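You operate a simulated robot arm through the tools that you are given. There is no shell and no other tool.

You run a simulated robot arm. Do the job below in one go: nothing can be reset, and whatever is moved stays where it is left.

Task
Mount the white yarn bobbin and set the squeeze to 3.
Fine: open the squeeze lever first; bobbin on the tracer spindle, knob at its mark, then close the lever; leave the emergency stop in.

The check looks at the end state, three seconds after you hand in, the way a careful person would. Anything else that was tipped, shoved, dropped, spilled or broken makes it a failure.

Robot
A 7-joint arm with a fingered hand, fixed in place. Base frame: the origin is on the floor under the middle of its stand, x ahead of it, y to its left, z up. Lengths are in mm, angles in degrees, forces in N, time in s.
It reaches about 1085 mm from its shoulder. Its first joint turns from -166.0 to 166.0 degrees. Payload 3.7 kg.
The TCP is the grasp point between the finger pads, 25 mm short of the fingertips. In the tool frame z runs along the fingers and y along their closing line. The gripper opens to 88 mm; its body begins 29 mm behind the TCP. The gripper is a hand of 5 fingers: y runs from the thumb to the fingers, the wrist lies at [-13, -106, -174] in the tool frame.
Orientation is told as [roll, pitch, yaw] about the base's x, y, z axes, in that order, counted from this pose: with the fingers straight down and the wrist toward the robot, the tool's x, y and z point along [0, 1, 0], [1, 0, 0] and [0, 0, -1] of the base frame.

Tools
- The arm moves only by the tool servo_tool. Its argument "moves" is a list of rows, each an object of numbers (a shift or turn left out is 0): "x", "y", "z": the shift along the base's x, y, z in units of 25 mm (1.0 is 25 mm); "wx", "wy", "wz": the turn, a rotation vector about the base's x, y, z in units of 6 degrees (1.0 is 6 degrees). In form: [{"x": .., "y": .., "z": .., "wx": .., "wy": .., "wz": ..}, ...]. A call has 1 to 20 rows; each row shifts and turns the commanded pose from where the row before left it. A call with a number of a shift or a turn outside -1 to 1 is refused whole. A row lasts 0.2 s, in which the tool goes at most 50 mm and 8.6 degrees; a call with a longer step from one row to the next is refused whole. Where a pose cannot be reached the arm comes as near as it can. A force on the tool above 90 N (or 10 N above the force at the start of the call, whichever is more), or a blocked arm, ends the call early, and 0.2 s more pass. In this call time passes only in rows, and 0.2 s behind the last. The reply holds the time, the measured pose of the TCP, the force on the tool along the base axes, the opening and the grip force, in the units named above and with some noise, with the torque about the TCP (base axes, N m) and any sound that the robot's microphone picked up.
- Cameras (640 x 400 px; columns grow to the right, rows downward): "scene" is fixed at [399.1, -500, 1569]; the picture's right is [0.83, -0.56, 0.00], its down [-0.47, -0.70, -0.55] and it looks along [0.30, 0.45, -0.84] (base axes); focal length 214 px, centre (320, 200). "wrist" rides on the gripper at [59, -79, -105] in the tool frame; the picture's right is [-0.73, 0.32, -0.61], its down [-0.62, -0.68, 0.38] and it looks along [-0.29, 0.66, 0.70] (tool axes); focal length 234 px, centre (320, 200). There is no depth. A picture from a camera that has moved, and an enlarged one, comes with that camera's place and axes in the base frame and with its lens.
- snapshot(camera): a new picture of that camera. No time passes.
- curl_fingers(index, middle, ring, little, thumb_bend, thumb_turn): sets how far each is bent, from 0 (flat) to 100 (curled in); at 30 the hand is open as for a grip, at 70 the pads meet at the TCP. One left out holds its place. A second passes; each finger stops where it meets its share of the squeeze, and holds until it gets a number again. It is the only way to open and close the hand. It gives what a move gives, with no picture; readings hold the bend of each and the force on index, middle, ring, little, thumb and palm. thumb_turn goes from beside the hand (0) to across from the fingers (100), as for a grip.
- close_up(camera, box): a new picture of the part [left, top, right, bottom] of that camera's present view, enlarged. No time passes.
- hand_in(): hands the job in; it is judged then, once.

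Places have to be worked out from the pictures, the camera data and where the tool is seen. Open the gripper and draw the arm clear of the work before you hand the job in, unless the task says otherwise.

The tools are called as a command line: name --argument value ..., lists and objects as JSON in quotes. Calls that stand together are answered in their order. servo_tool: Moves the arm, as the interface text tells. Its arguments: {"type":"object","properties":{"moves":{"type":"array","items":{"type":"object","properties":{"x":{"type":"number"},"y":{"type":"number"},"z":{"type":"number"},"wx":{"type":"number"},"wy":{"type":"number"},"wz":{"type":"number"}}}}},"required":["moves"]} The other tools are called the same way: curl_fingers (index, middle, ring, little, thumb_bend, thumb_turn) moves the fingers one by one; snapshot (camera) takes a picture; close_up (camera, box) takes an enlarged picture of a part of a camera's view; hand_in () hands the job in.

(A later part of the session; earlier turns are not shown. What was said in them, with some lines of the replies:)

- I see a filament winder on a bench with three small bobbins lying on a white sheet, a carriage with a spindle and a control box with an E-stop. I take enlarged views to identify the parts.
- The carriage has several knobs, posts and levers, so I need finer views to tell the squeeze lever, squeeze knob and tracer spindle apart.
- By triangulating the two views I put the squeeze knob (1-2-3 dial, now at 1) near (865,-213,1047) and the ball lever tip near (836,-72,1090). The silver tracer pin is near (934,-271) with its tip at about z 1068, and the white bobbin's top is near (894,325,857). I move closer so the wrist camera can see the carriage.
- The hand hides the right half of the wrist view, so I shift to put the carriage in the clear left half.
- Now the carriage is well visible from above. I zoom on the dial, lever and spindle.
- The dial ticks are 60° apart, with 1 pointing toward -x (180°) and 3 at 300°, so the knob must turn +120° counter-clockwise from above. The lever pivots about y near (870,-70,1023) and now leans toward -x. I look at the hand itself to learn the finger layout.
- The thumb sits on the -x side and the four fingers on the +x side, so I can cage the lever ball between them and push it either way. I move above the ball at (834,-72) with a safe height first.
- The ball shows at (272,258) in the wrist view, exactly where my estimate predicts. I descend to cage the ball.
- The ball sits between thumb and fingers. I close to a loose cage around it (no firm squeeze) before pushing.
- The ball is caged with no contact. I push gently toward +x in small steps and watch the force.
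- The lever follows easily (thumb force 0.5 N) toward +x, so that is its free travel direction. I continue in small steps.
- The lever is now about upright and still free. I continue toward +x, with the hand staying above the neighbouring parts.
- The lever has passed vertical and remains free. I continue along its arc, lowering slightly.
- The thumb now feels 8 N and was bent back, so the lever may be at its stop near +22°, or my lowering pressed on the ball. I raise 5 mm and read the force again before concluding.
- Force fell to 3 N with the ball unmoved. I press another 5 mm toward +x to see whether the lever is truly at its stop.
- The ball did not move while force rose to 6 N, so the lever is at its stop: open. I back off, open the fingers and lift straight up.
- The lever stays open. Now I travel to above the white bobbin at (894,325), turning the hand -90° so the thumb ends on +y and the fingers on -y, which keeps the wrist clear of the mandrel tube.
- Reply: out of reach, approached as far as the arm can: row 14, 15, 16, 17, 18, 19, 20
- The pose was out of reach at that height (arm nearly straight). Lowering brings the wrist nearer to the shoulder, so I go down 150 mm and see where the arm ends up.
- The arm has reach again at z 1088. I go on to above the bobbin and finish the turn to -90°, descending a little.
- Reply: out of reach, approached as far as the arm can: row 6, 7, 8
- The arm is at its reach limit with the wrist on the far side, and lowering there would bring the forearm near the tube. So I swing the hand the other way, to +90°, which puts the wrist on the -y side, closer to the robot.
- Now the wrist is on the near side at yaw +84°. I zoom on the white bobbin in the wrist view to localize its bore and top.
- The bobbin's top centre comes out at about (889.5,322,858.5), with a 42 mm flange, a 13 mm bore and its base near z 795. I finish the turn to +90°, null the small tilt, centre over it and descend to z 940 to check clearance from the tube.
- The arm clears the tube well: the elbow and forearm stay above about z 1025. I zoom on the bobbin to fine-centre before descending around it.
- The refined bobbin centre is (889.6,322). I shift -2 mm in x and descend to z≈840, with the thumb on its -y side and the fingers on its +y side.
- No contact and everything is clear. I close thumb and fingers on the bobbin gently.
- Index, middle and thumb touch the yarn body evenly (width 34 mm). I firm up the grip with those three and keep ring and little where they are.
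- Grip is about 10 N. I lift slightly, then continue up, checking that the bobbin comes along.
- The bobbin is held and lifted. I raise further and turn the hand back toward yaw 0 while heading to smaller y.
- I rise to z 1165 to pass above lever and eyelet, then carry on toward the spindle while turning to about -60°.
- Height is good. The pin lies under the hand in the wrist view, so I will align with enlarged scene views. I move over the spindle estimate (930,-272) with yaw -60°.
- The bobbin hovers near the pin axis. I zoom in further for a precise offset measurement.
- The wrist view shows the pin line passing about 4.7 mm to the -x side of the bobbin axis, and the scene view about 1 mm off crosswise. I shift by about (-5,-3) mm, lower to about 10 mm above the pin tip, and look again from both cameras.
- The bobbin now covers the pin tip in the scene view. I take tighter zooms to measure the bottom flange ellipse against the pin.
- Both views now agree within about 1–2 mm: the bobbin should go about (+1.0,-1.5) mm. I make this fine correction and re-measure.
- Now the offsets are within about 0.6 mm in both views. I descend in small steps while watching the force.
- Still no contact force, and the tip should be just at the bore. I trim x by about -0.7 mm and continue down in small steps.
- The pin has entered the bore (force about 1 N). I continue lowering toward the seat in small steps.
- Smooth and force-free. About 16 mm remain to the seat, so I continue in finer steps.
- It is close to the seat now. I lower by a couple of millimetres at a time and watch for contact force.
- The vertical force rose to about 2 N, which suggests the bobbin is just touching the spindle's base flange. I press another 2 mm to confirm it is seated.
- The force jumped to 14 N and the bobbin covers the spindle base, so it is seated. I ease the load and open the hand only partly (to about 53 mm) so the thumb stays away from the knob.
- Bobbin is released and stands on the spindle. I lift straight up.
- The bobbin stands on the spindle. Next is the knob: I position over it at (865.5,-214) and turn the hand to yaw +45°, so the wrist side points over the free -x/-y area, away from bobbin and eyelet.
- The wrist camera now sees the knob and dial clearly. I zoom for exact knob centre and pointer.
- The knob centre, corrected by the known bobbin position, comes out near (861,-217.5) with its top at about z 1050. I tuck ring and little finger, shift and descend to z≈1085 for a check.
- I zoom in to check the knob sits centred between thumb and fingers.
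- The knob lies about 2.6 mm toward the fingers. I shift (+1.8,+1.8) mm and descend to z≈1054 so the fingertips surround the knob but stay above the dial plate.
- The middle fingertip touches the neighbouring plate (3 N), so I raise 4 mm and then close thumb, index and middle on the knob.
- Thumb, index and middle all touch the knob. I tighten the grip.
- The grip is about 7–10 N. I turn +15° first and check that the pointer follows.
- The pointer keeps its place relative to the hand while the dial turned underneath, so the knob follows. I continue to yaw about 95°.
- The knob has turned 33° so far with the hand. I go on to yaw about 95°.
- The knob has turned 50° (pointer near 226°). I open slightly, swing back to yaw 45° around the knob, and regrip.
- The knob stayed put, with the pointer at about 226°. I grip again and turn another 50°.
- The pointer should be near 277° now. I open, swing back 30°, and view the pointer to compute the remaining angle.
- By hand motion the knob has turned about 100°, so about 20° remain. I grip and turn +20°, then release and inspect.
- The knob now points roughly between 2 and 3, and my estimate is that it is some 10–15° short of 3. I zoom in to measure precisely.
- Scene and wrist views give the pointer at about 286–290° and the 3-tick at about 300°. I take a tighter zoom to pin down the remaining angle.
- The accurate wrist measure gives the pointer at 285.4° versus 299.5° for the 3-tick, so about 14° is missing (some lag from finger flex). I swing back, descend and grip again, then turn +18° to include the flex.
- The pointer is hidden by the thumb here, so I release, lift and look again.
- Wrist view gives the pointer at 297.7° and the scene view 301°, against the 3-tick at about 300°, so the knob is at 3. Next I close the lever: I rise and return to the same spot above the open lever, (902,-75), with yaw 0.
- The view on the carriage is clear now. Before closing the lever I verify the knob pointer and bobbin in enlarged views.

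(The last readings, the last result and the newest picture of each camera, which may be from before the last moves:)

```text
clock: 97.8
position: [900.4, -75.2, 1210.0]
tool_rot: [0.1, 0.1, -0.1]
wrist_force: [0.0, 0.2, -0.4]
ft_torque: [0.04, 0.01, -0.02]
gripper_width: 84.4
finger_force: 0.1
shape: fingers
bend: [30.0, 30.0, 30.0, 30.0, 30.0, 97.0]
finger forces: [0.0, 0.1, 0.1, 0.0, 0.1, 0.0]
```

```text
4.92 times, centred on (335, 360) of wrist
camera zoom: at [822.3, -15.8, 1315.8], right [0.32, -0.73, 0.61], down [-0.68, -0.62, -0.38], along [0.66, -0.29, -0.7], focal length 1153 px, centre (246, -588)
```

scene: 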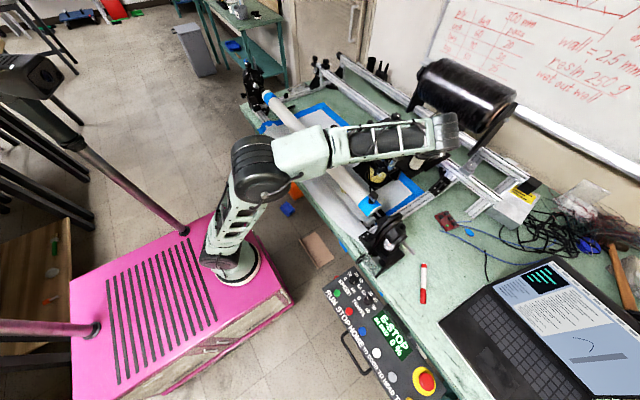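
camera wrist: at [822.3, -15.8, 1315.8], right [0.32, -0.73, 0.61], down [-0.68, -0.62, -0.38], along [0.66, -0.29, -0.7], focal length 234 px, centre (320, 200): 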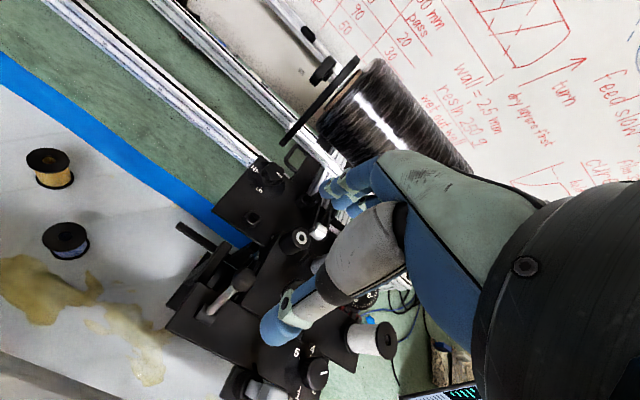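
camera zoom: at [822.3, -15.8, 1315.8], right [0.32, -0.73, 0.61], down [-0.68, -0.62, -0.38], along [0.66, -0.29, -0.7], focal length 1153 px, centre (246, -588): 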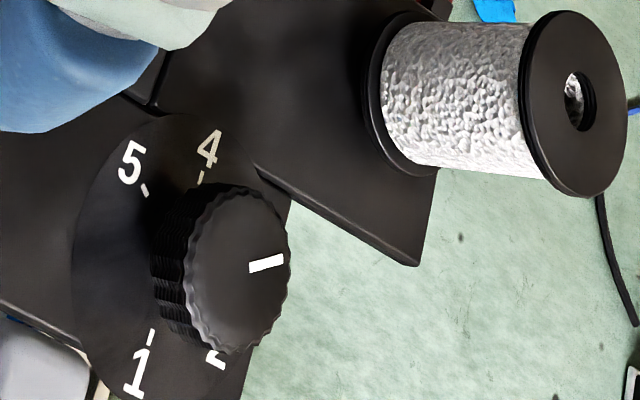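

The pointer averages to about 300° over three views, on the 3 mark, and the bobbin is seated upright. Now I descend vertically to cage the open lever ball, the same path I left by.

servo_tool --moves '[{"z": -0.8}, {"z": -0.8}, {"z": -0.8}, {"z": -0.8}, {"z": -0.7}, {"z": -0.7}]'

close_up --camera "scene" --box '[340, 100, 420, 170]'

close_up --camera "wrist" --box '[200, 130, 400, 350]'

```text
clock: 99.2
position: [902.5, -74.8, 1095.5]
tool_rot: [0.0, -0.1, 0.0]
wrist_force: [-0.4, -0.4, -0.5]
ft_torque: [-0.03, -0.03, -0.01]
gripper_width: 84.4
finger_force: 0.0
shape: fingers
bend: [30.0, 30.0, 30.0, 30.0, 30.0, 97.0]
finger forces: [0.0, 0.0, 0.0, 0.1, 0.0, 0.0]
```

```text
5.71 times, centred on (380, 135) of scene
camera zoom: at [399.1, -500.0, 1569.0], right [0.83, -0.56, 0.0], down [-0.47, -0.7, -0.55], along [0.3, 0.45, -0.84], focal length 1226 px, centre (-23, 571)
```

zoom: 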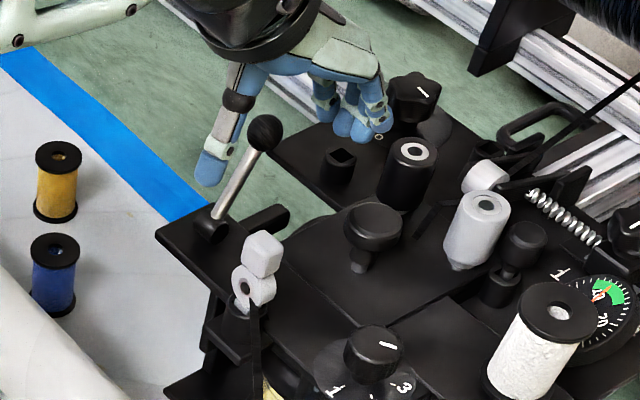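

```text
1.82 times, centred on (300, 240) of wrist
camera zoom: at [823.2, -15.8, 1200.7], right [0.32, -0.73, 0.61], down [-0.68, -0.62, -0.38], along [0.66, -0.29, -0.69], focal length 426 px, centre (356, 127)
```

zoom: 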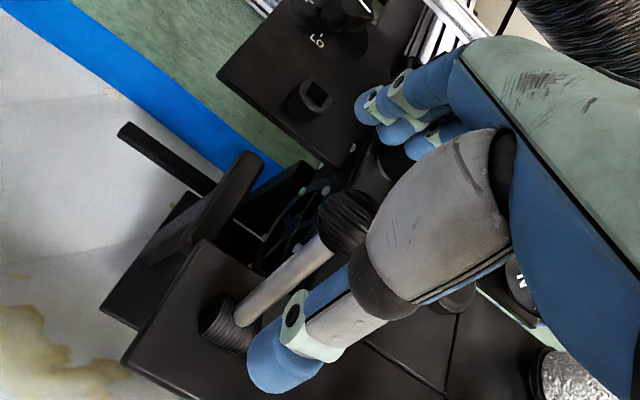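

The ball is inside the open hand. I close the fingers behind it (thumb kept looser) so that the fingers can push the lever toward -x.

curl_fingers --index 56 --middle 56 --ring 56 --little 56 --thumb_bend 45

servo_tool --moves '[{"x": -0.25}, {"x": -0.25}, {"x": -0.25}, {"x": -0.25}]'

close_up --camera "scene" --box '[340, 100, 420, 170]'

```text
clock: 100.2
position: [903.1, -75.5, 1095.7]
tool_rot: [0.0, 0.0, -0.1]
wrist_force: [-0.2, 0.3, 0.6]
ft_torque: [0.0, -0.01, 0.02]
gripper_width: 40.8
finger_force: 0.1
shape: fingers
bend: [56.0, 56.0, 56.0, 56.0, 45.0, 97.0]
finger forces: [0.0, 0.1, 0.1, 0.1, 0.1, 0.0]
```

```text
clock: 101.2
position: [878.1, -74.0, 1096.1]
tool_rot: [0.0, 0.0, -0.1]
wrist_force: [-0.6, -0.1, 0.3]
ft_torque: [-0.02, 0.01, 0.01]
gripper_width: 41.3
finger_force: 0.8
shape: fingers
bend: [56.0, 56.0, 56.0, 56.0, 45.0, 97.0]
finger forces: [0.4, 0.0, 0.0, 0.1, 0.1, 0.1]
```

```text
5.71 times, centred on (380, 135) of scene
camera zoom: at [399.1, -500.0, 1569.0], right [0.83, -0.56, 0.0], down [-0.47, -0.7, -0.55], along [0.3, 0.45, -0.84], focal length 1226 px, centre (-23, 571)
```

zoom: 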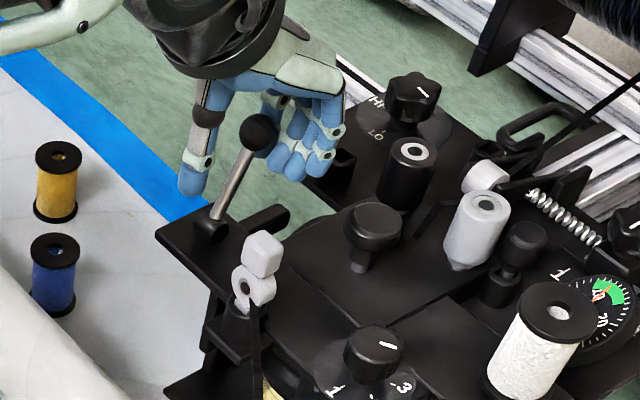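

The lever starts moving back with only 0.4 N. I continue pushing toward -x in steps.

servo_tool --moves '[{"x": -0.25}, {"x": -0.25}, {"x": -0.25}, {"x": -0.25}, {"x": -0.2}]'

close_up --camera "scene" --box '[340, 100, 420, 170]'

```text
clock: 102.4
position: [847.6, -75.4, 1096.6]
tool_rot: [0.0, 0.0, -0.1]
wrist_force: [0.0, 0.8, -0.9]
ft_torque: [-0.02, 0.0, -0.01]
gripper_width: 41.2
finger_force: 0.1
shape: fingers
bend: [56.0, 56.0, 56.0, 56.0, 45.0, 97.0]
finger forces: [0.2, 0.0, 0.1, 0.0, 0.0, 0.0]
```

```text
5.71 times, centred on (380, 135) of scene
camera zoom: at [399.1, -500.0, 1569.0], right [0.83, -0.56, 0.0], down [-0.47, -0.7, -0.55], along [0.3, 0.45, -0.84], focal length 1226 px, centre (-23, 571)
```

zoom: 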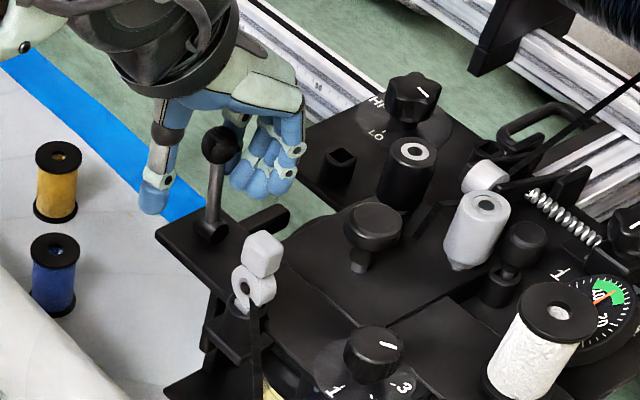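

The lever is about vertical. I keep pushing toward -x with slight lowering along its arc.

servo_tool --moves '[{"x": -0.2}, {"x": -0.2}, {"x": -0.2}, {"x": -0.2, "z": -0.05}]'

close_up --camera "scene" --box '[340, 100, 420, 170]'

```text
clock: 103.4
position: [827.4, -75.1, 1096.0]
tool_rot: [0.1, -0.1, 0.0]
wrist_force: [1.0, 0.4, -0.2]
ft_torque: [-0.02, -0.02, 0.01]
gripper_width: 42.0
finger_force: 0.3
shape: fingers
bend: [55.0, 56.0, 56.0, 56.0, 45.0, 97.0]
finger forces: [0.8, 0.0, 0.1, 0.1, 0.1, 0.0]
```

```text
5.71 times, centred on (380, 135) of scene
camera zoom: at [399.1, -500.0, 1569.0], right [0.83, -0.56, 0.0], down [-0.47, -0.7, -0.55], along [0.3, 0.45, -0.84], focal length 1226 px, centre (-23, 571)
```

zoom: 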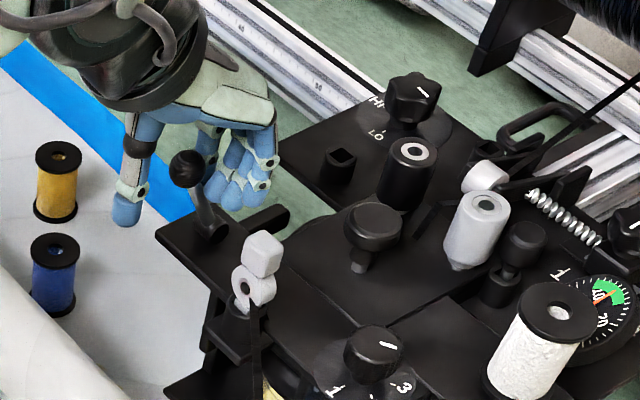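

The ball is nearly at its original closed place. I push a few more millimetres to feel the stop.

servo_tool --moves '[{"x": -0.12}, {"x": -0.12}]'

close_up --camera "scene" --box '[350, 115, 400, 165]'

```text
clock: 104.0
position: [822.6, -75.1, 1096.1]
tool_rot: [0.1, 0.0, 0.0]
wrist_force: [3.1, 1.4, 1.6]
ft_torque: [0.02, -0.14, 0.02]
gripper_width: 46.7
finger_force: 1.4
shape: fingers
bend: [51.0, 56.0, 56.0, 56.0, 45.0, 97.0]
finger forces: [3.5, 0.4, 0.0, 0.0, 0.1, 0.0]
```

```text
8.00 times, centred on (375, 140) of scene
camera zoom: at [399.1, -500.0, 1569.0], right [0.83, -0.56, 0.0], down [-0.47, -0.7, -0.55], along [0.3, 0.45, -0.84], focal length 1716 px, centre (-120, 680)
```

zoom: 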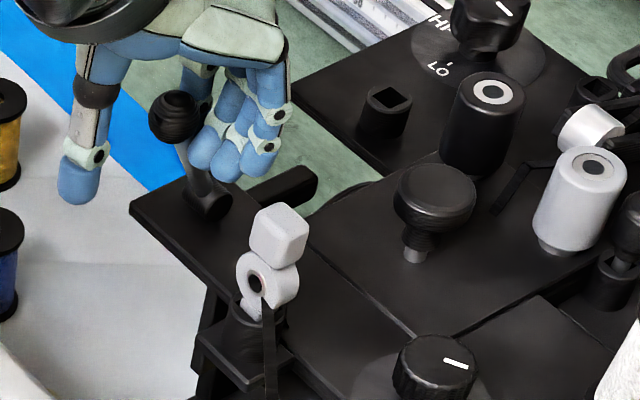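

Index now feels 3.5 N and gives way while the ball stands at its original closed spot, so the stop is reached. One more small push confirms it.

servo_tool --moves '[{"x": -0.15}]'

close_up --camera "scene" --box '[350, 115, 400, 165]'

```text
clock: 104.4
position: [817.1, -75.0, 1095.5]
tool_rot: [0.1, -0.1, 0.0]
wrist_force: [4.8, 1.6, 1.4]
ft_torque: [-0.01, -0.18, 0.06]
gripper_width: 49.0
finger_force: 2.9
shape: fingers
bend: [48.0, 56.0, 56.0, 56.0, 45.0, 97.0]
finger forces: [4.8, 0.4, 0.0, 0.0, 0.0, 0.1]
```

```text
8.00 times, centred on (375, 140) of scene
camera zoom: at [399.1, -500.0, 1569.0], right [0.83, -0.56, 0.0], down [-0.47, -0.7, -0.55], along [0.3, 0.45, -0.84], focal length 1716 px, centre (-120, 680)
```

zoom: 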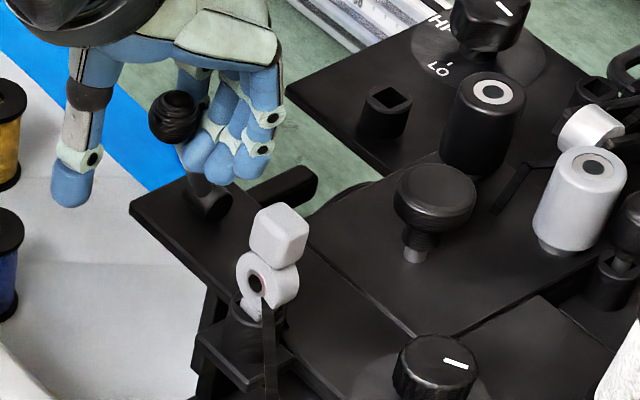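

The ball does not move further, so the lever is closed against its stop. I back off +x so nothing drags the lever, open the hand and lift clear.

servo_tool --moves '[{"x": 0.2}, {"x": 0.2}, {"x": 0.15}]'

curl_fingers --index 30 --middle 30 --ring 30 --little 30 --thumb_bend 30

close_up --camera "scene" --box '[350, 115, 400, 165]'

```text
clock: 105.2
position: [831.5, -74.1, 1096.6]
tool_rot: [0.0, -0.1, 0.0]
wrist_force: [1.7, 0.2, 0.6]
ft_torque: [-0.01, 0.0, 0.0]
gripper_width: 41.0
finger_force: 0.0
shape: fingers
bend: [56.0, 56.0, 56.0, 56.0, 45.0, 97.0]
finger forces: [0.0, 0.1, 0.0, 0.0, 0.0, 0.1]
```

```text
clock: 106.2
position: [831.8, -74.0, 1095.1]
tool_rot: [0.0, 0.1, 0.0]
wrist_force: [0.2, -0.3, 0.4]
ft_torque: [0.01, 0.01, -0.03]
gripper_width: 84.3
finger_force: 0.0
shape: fingers
bend: [30.0, 30.0, 30.0, 30.0, 30.0, 97.0]
finger forces: [0.0, 0.0, 0.0, 0.0, 0.0, 0.1]
```

```text
8.00 times, centred on (375, 140) of scene
camera zoom: at [399.1, -500.0, 1569.0], right [0.83, -0.56, 0.0], down [-0.47, -0.7, -0.55], along [0.3, 0.45, -0.84], focal length 1716 px, centre (-120, 680)
```

zoom: 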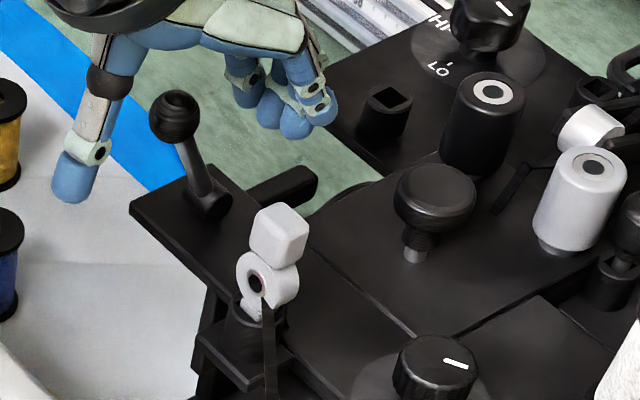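

Lever stays closed. I lift straight up and retreat back over the robot side to near the starting pose.

servo_tool --moves '[{"z": 0.6}, {"z": 0.8}, {"z": 0.8}, {"z": 0.8}, {"z": 0.8}, {"z": 0.8}, {"x": -0.8, "y": 0.2, "z": 0.5}, {"x": -0.8, "y": 0.2, "z": 0.5}, {"x": -0.8, "y": 0.2, "z": 0.5}, {"x": -0.8, "y": 0.2, "z": 0.5}, {"x": -0.8, "y": 0.2, "z": 0.5}, {"x": -0.8, "y": 0.2, "z": 0.5}, {"x": -0.8, "y": 0.2, "z": 0.5}, {"x": -0.8, "y": 0.2, "z": 0.5}, {"x": -0.8, "y": 0.2, "z": 0.5}, {"x": -0.8, "y": 0.2, "z": 0.5}]'

snapshot --camera "scene"

close_up --camera "scene" --box '[340, 100, 450, 190]'

close_up --camera "scene" --box '[388, 148, 408, 168]'

snapshot --camera "wrist"

```text
clock: 109.6
position: [630.8, -24.5, 1336.7]
tool_rot: [-0.1, 0.0, 0.0]
wrist_force: [-0.1, 0.3, 0.2]
ft_torque: [-0.01, -0.01, 0.02]
gripper_width: 84.4
finger_force: 0.1
shape: fingers
bend: [30.0, 30.0, 30.0, 30.0, 30.0, 97.0]
finger forces: [0.0, 0.0, 0.0, 0.0, 0.0, 0.0]
```

```text
taken
```

scene: 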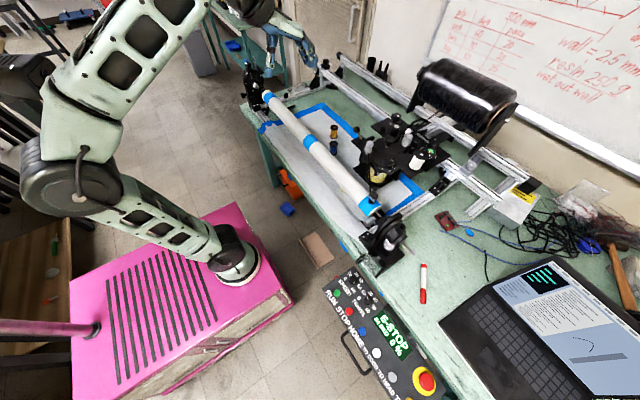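

```text
4.44 times, centred on (395, 145) of scene
camera zoom: at [399.1, -500.0, 1569.0], right [0.83, -0.56, 0.0], down [-0.47, -0.7, -0.55], along [0.3, 0.45, -0.84], focal length 953 px, centre (-13, 444)
```

zoom: 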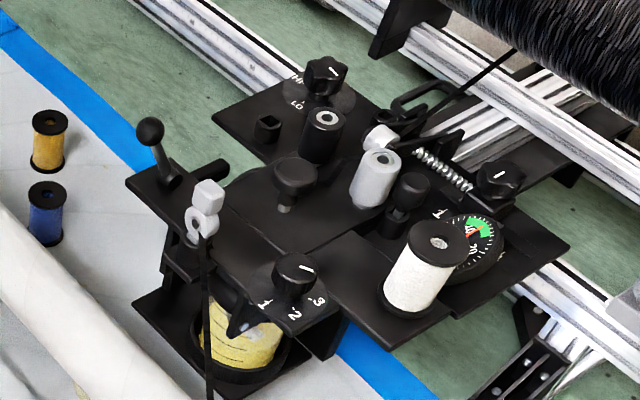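

```text
16.00 times, centred on (398, 158) of scene
camera zoom: at [399.1, -500.0, 1569.0], right [0.83, -0.56, 0.0], down [-0.47, -0.7, -0.55], along [0.3, 0.45, -0.84], focal length 3432 px, centre (-928, 872)
```

zoom: 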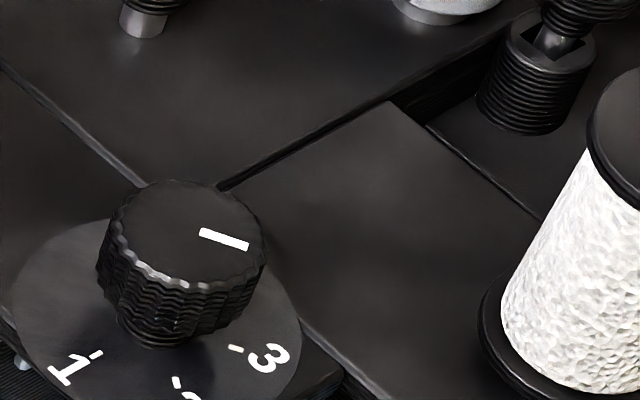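

```text
taken
camera wrist: at [552.5, 34.6, 1442.0], right [0.32, -0.73, 0.61], down [-0.68, -0.62, -0.38], along [0.66, -0.29, -0.7], focal length 234 px, centre (320, 200)
```

wrist: 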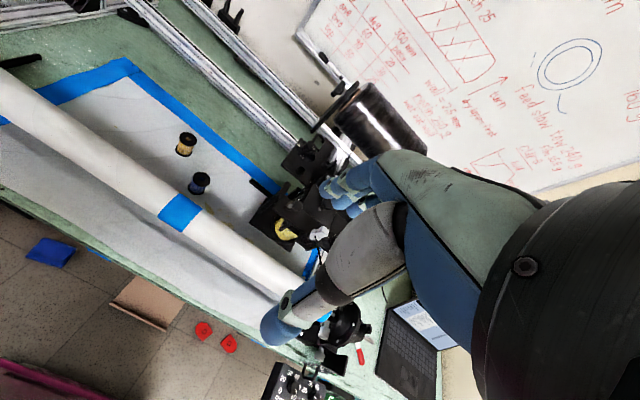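

All looks right: lever closed, bobbin on the spindle, knob near 3, E-stop untouched. To be careful about the knob angle, I move the camera over the carriage at safe height for one accurate top-side measurement.

servo_tool --moves '[{"x": 0.57, "y": -0.759, "z": -0.343}, {"x": 0.57, "y": -0.759, "z": -0.343}, {"x": 0.57, "y": -0.759, "z": -0.343}, {"x": 0.57, "y": -0.759, "z": -0.343}, {"x": 0.57, "y": -0.759, "z": -0.343}, {"x": 0.57, "y": -0.759, "z": -0.343}, {"x": 0.57, "y": -0.759, "z": -0.343}, {"x": 0.57, "y": -0.759, "z": -0.343}, {"x": 0.57, "y": -0.759, "z": -0.343}, {"x": 0.57, "y": -0.759, "z": -0.343}, {"x": 0.57, "y": -0.759, "z": -0.343}, {"x": 0.57, "y": -0.759, "z": -0.343}]'

close_up --camera "wrist" --box '[200, 190, 260, 250]'

close_up --camera "wrist" --box '[212, 200, 252, 240]'

close_up --camera "wrist" --box '[110, 60, 350, 260]'

```text
clock: 112.2
position: [802.9, -251.8, 1229.8]
tool_rot: [0.0, 0.0, -0.1]
wrist_force: [0.3, 1.0, -0.1]
ft_torque: [0.0, -0.01, 0.0]
gripper_width: 84.4
finger_force: 0.1
shape: fingers
bend: [30.0, 30.0, 30.0, 30.0, 30.0, 97.0]
finger forces: [0.0, 0.1, 0.0, 0.1, 0.0, 0.0]
```

```text
6.67 times, centred on (230, 220) of wrist
camera zoom: at [723.4, -193.8, 1335.2], right [0.32, -0.73, 0.61], down [-0.68, -0.62, -0.38], along [0.66, -0.29, -0.69], focal length 1561 px, centre (920, 67)
```

zoom: 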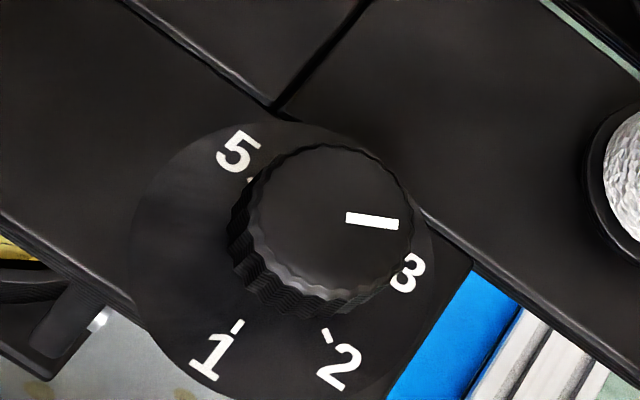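

```text
10.00 times, centred on (232, 220) of wrist
camera zoom: at [723.4, -193.8, 1335.2], right [0.32, -0.73, 0.61], down [-0.68, -0.62, -0.38], along [0.66, -0.29, -0.69], focal length 2342 px, centre (1200, 0)
```

zoom: 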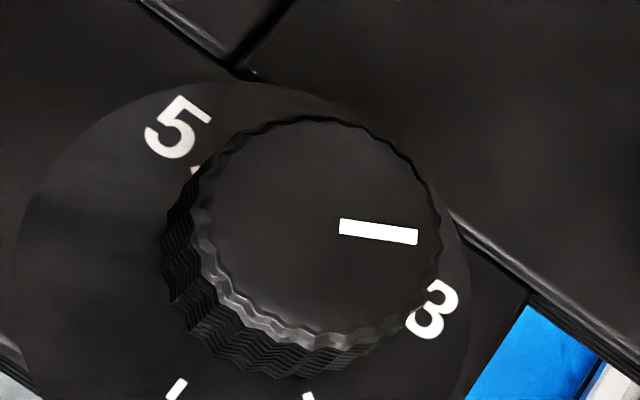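

```text
2.00 times, centred on (230, 160) of wrist
camera zoom: at [723.4, -193.8, 1335.2], right [0.32, -0.73, 0.61], down [-0.68, -0.62, -0.38], along [0.66, -0.29, -0.69], focal length 468 px, centre (500, 280)
```

zoom: 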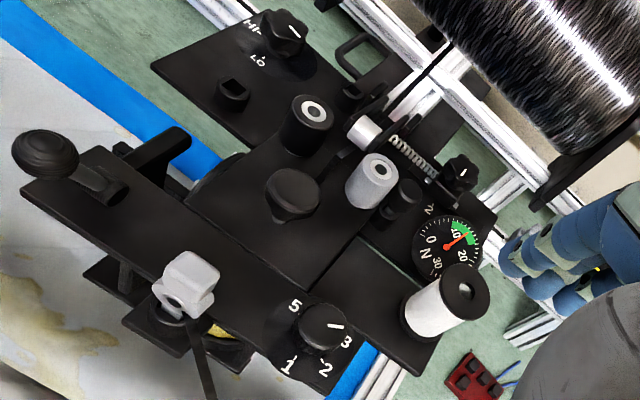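

This accurate view gives the pointer at 299.7°, right on the 3 mark (300°). The bobbin is seated and the lever closed. I retreat along the same way and will then hand in.

servo_tool --moves '[{"z": 0.7}, {"x": -0.6, "y": 0.759, "z": 0.343}, {"x": -0.6, "y": 0.759, "z": 0.343}, {"x": -0.6, "y": 0.759, "z": 0.343}, {"x": -0.6, "y": 0.759, "z": 0.343}, {"x": -0.6, "y": 0.759, "z": 0.343}, {"x": -0.6, "y": 0.759, "z": 0.343}, {"x": -0.6, "y": 0.759, "z": 0.343}, {"x": -0.6, "y": 0.759, "z": 0.343}, {"x": -0.6, "y": 0.759, "z": 0.343}, {"x": -0.6, "y": 0.759, "z": 0.343}, {"x": -0.6, "y": 0.759, "z": 0.343}, {"x": -0.6, "y": 0.759, "z": 0.343}]'

snapshot --camera "scene"

close_up --camera "scene" --box '[320, 250, 480, 400]'

close_up --camera "scene" --box '[340, 100, 450, 190]'

```text
clock: 115.0
position: [621.5, -24.3, 1353.5]
tool_rot: [0.0, 0.0, 0.0]
wrist_force: [0.2, -0.2, -0.5]
ft_torque: [-0.01, 0.02, 0.02]
gripper_width: 84.6
finger_force: 0.0
shape: fingers
bend: [30.0, 30.0, 30.0, 30.0, 30.0, 97.0]
finger forces: [0.1, 0.0, 0.0, 0.0, 0.0, 0.0]
```

```text
taken
```

scene: 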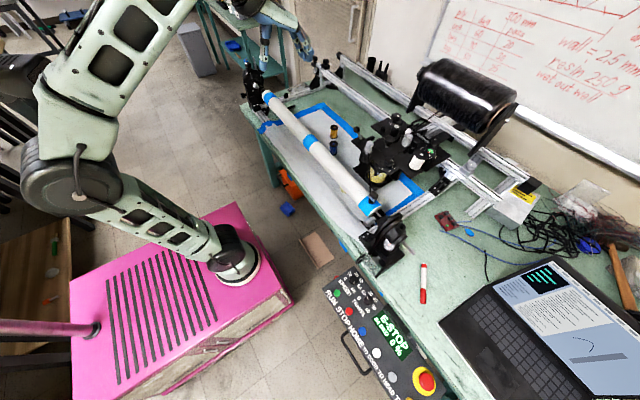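

```text
2.67 times, centred on (400, 325) of scene
camera zoom: at [399.1, -500.0, 1569.0], right [0.83, -0.56, 0.0], down [-0.47, -0.7, -0.55], along [0.3, 0.45, -0.84], focal length 572 px, centre (107, -133)
```

zoom: 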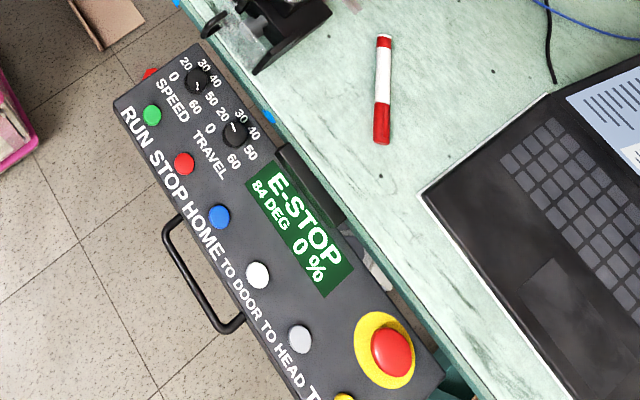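

```text
4.44 times, centred on (395, 145) of scene
camera zoom: at [399.1, -500.0, 1569.0], right [0.83, -0.56, 0.0], down [-0.47, -0.7, -0.55], along [0.3, 0.45, -0.84], focal length 953 px, centre (-13, 444)
```

zoom: 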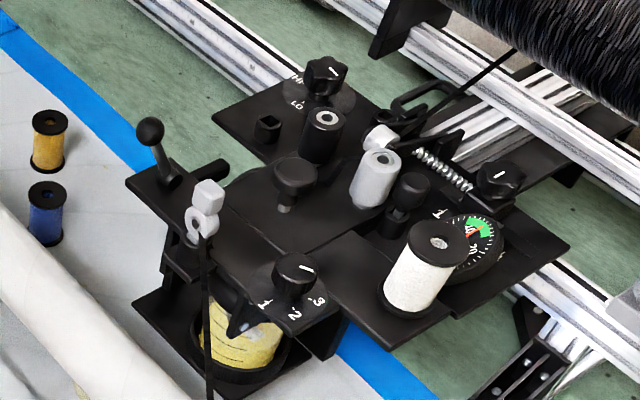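

The end state is as asked. The white bobbin is on the tracer spindle, the squeeze knob is at 3, the lever is closed and the E-stop is still in. The other bobbins and parts look undisturbed, and the arm is clear with the hand open, so I hand in.

hand_in

```text
The job is handed in.
```

The white yarn bobbin is mounted on the tracer spindle, and the squeeze is set to 3. I handed the job in and haven't seen the result of the check.

- **Lever:** I opened it first and closed it again last. It rests against its stop, in the same position as at the start.
- **Bobbin:** It stands upright and sits fully down on the spindle's base.
- **Knob:** It took four grips to turn it. The last measurement from above had the pointer within about 1° of the 3 mark.
- **Emergency stop:** It is still in, and the display still shows E-STOP.

While gripping the knob, a fingertip briefly touched the plate next to the dial with about 3 N, and I lifted off straight away. In the last pictures the other two bobbins and the rest of the bench look undisturbed. The arm is clear of the work with the hand open.
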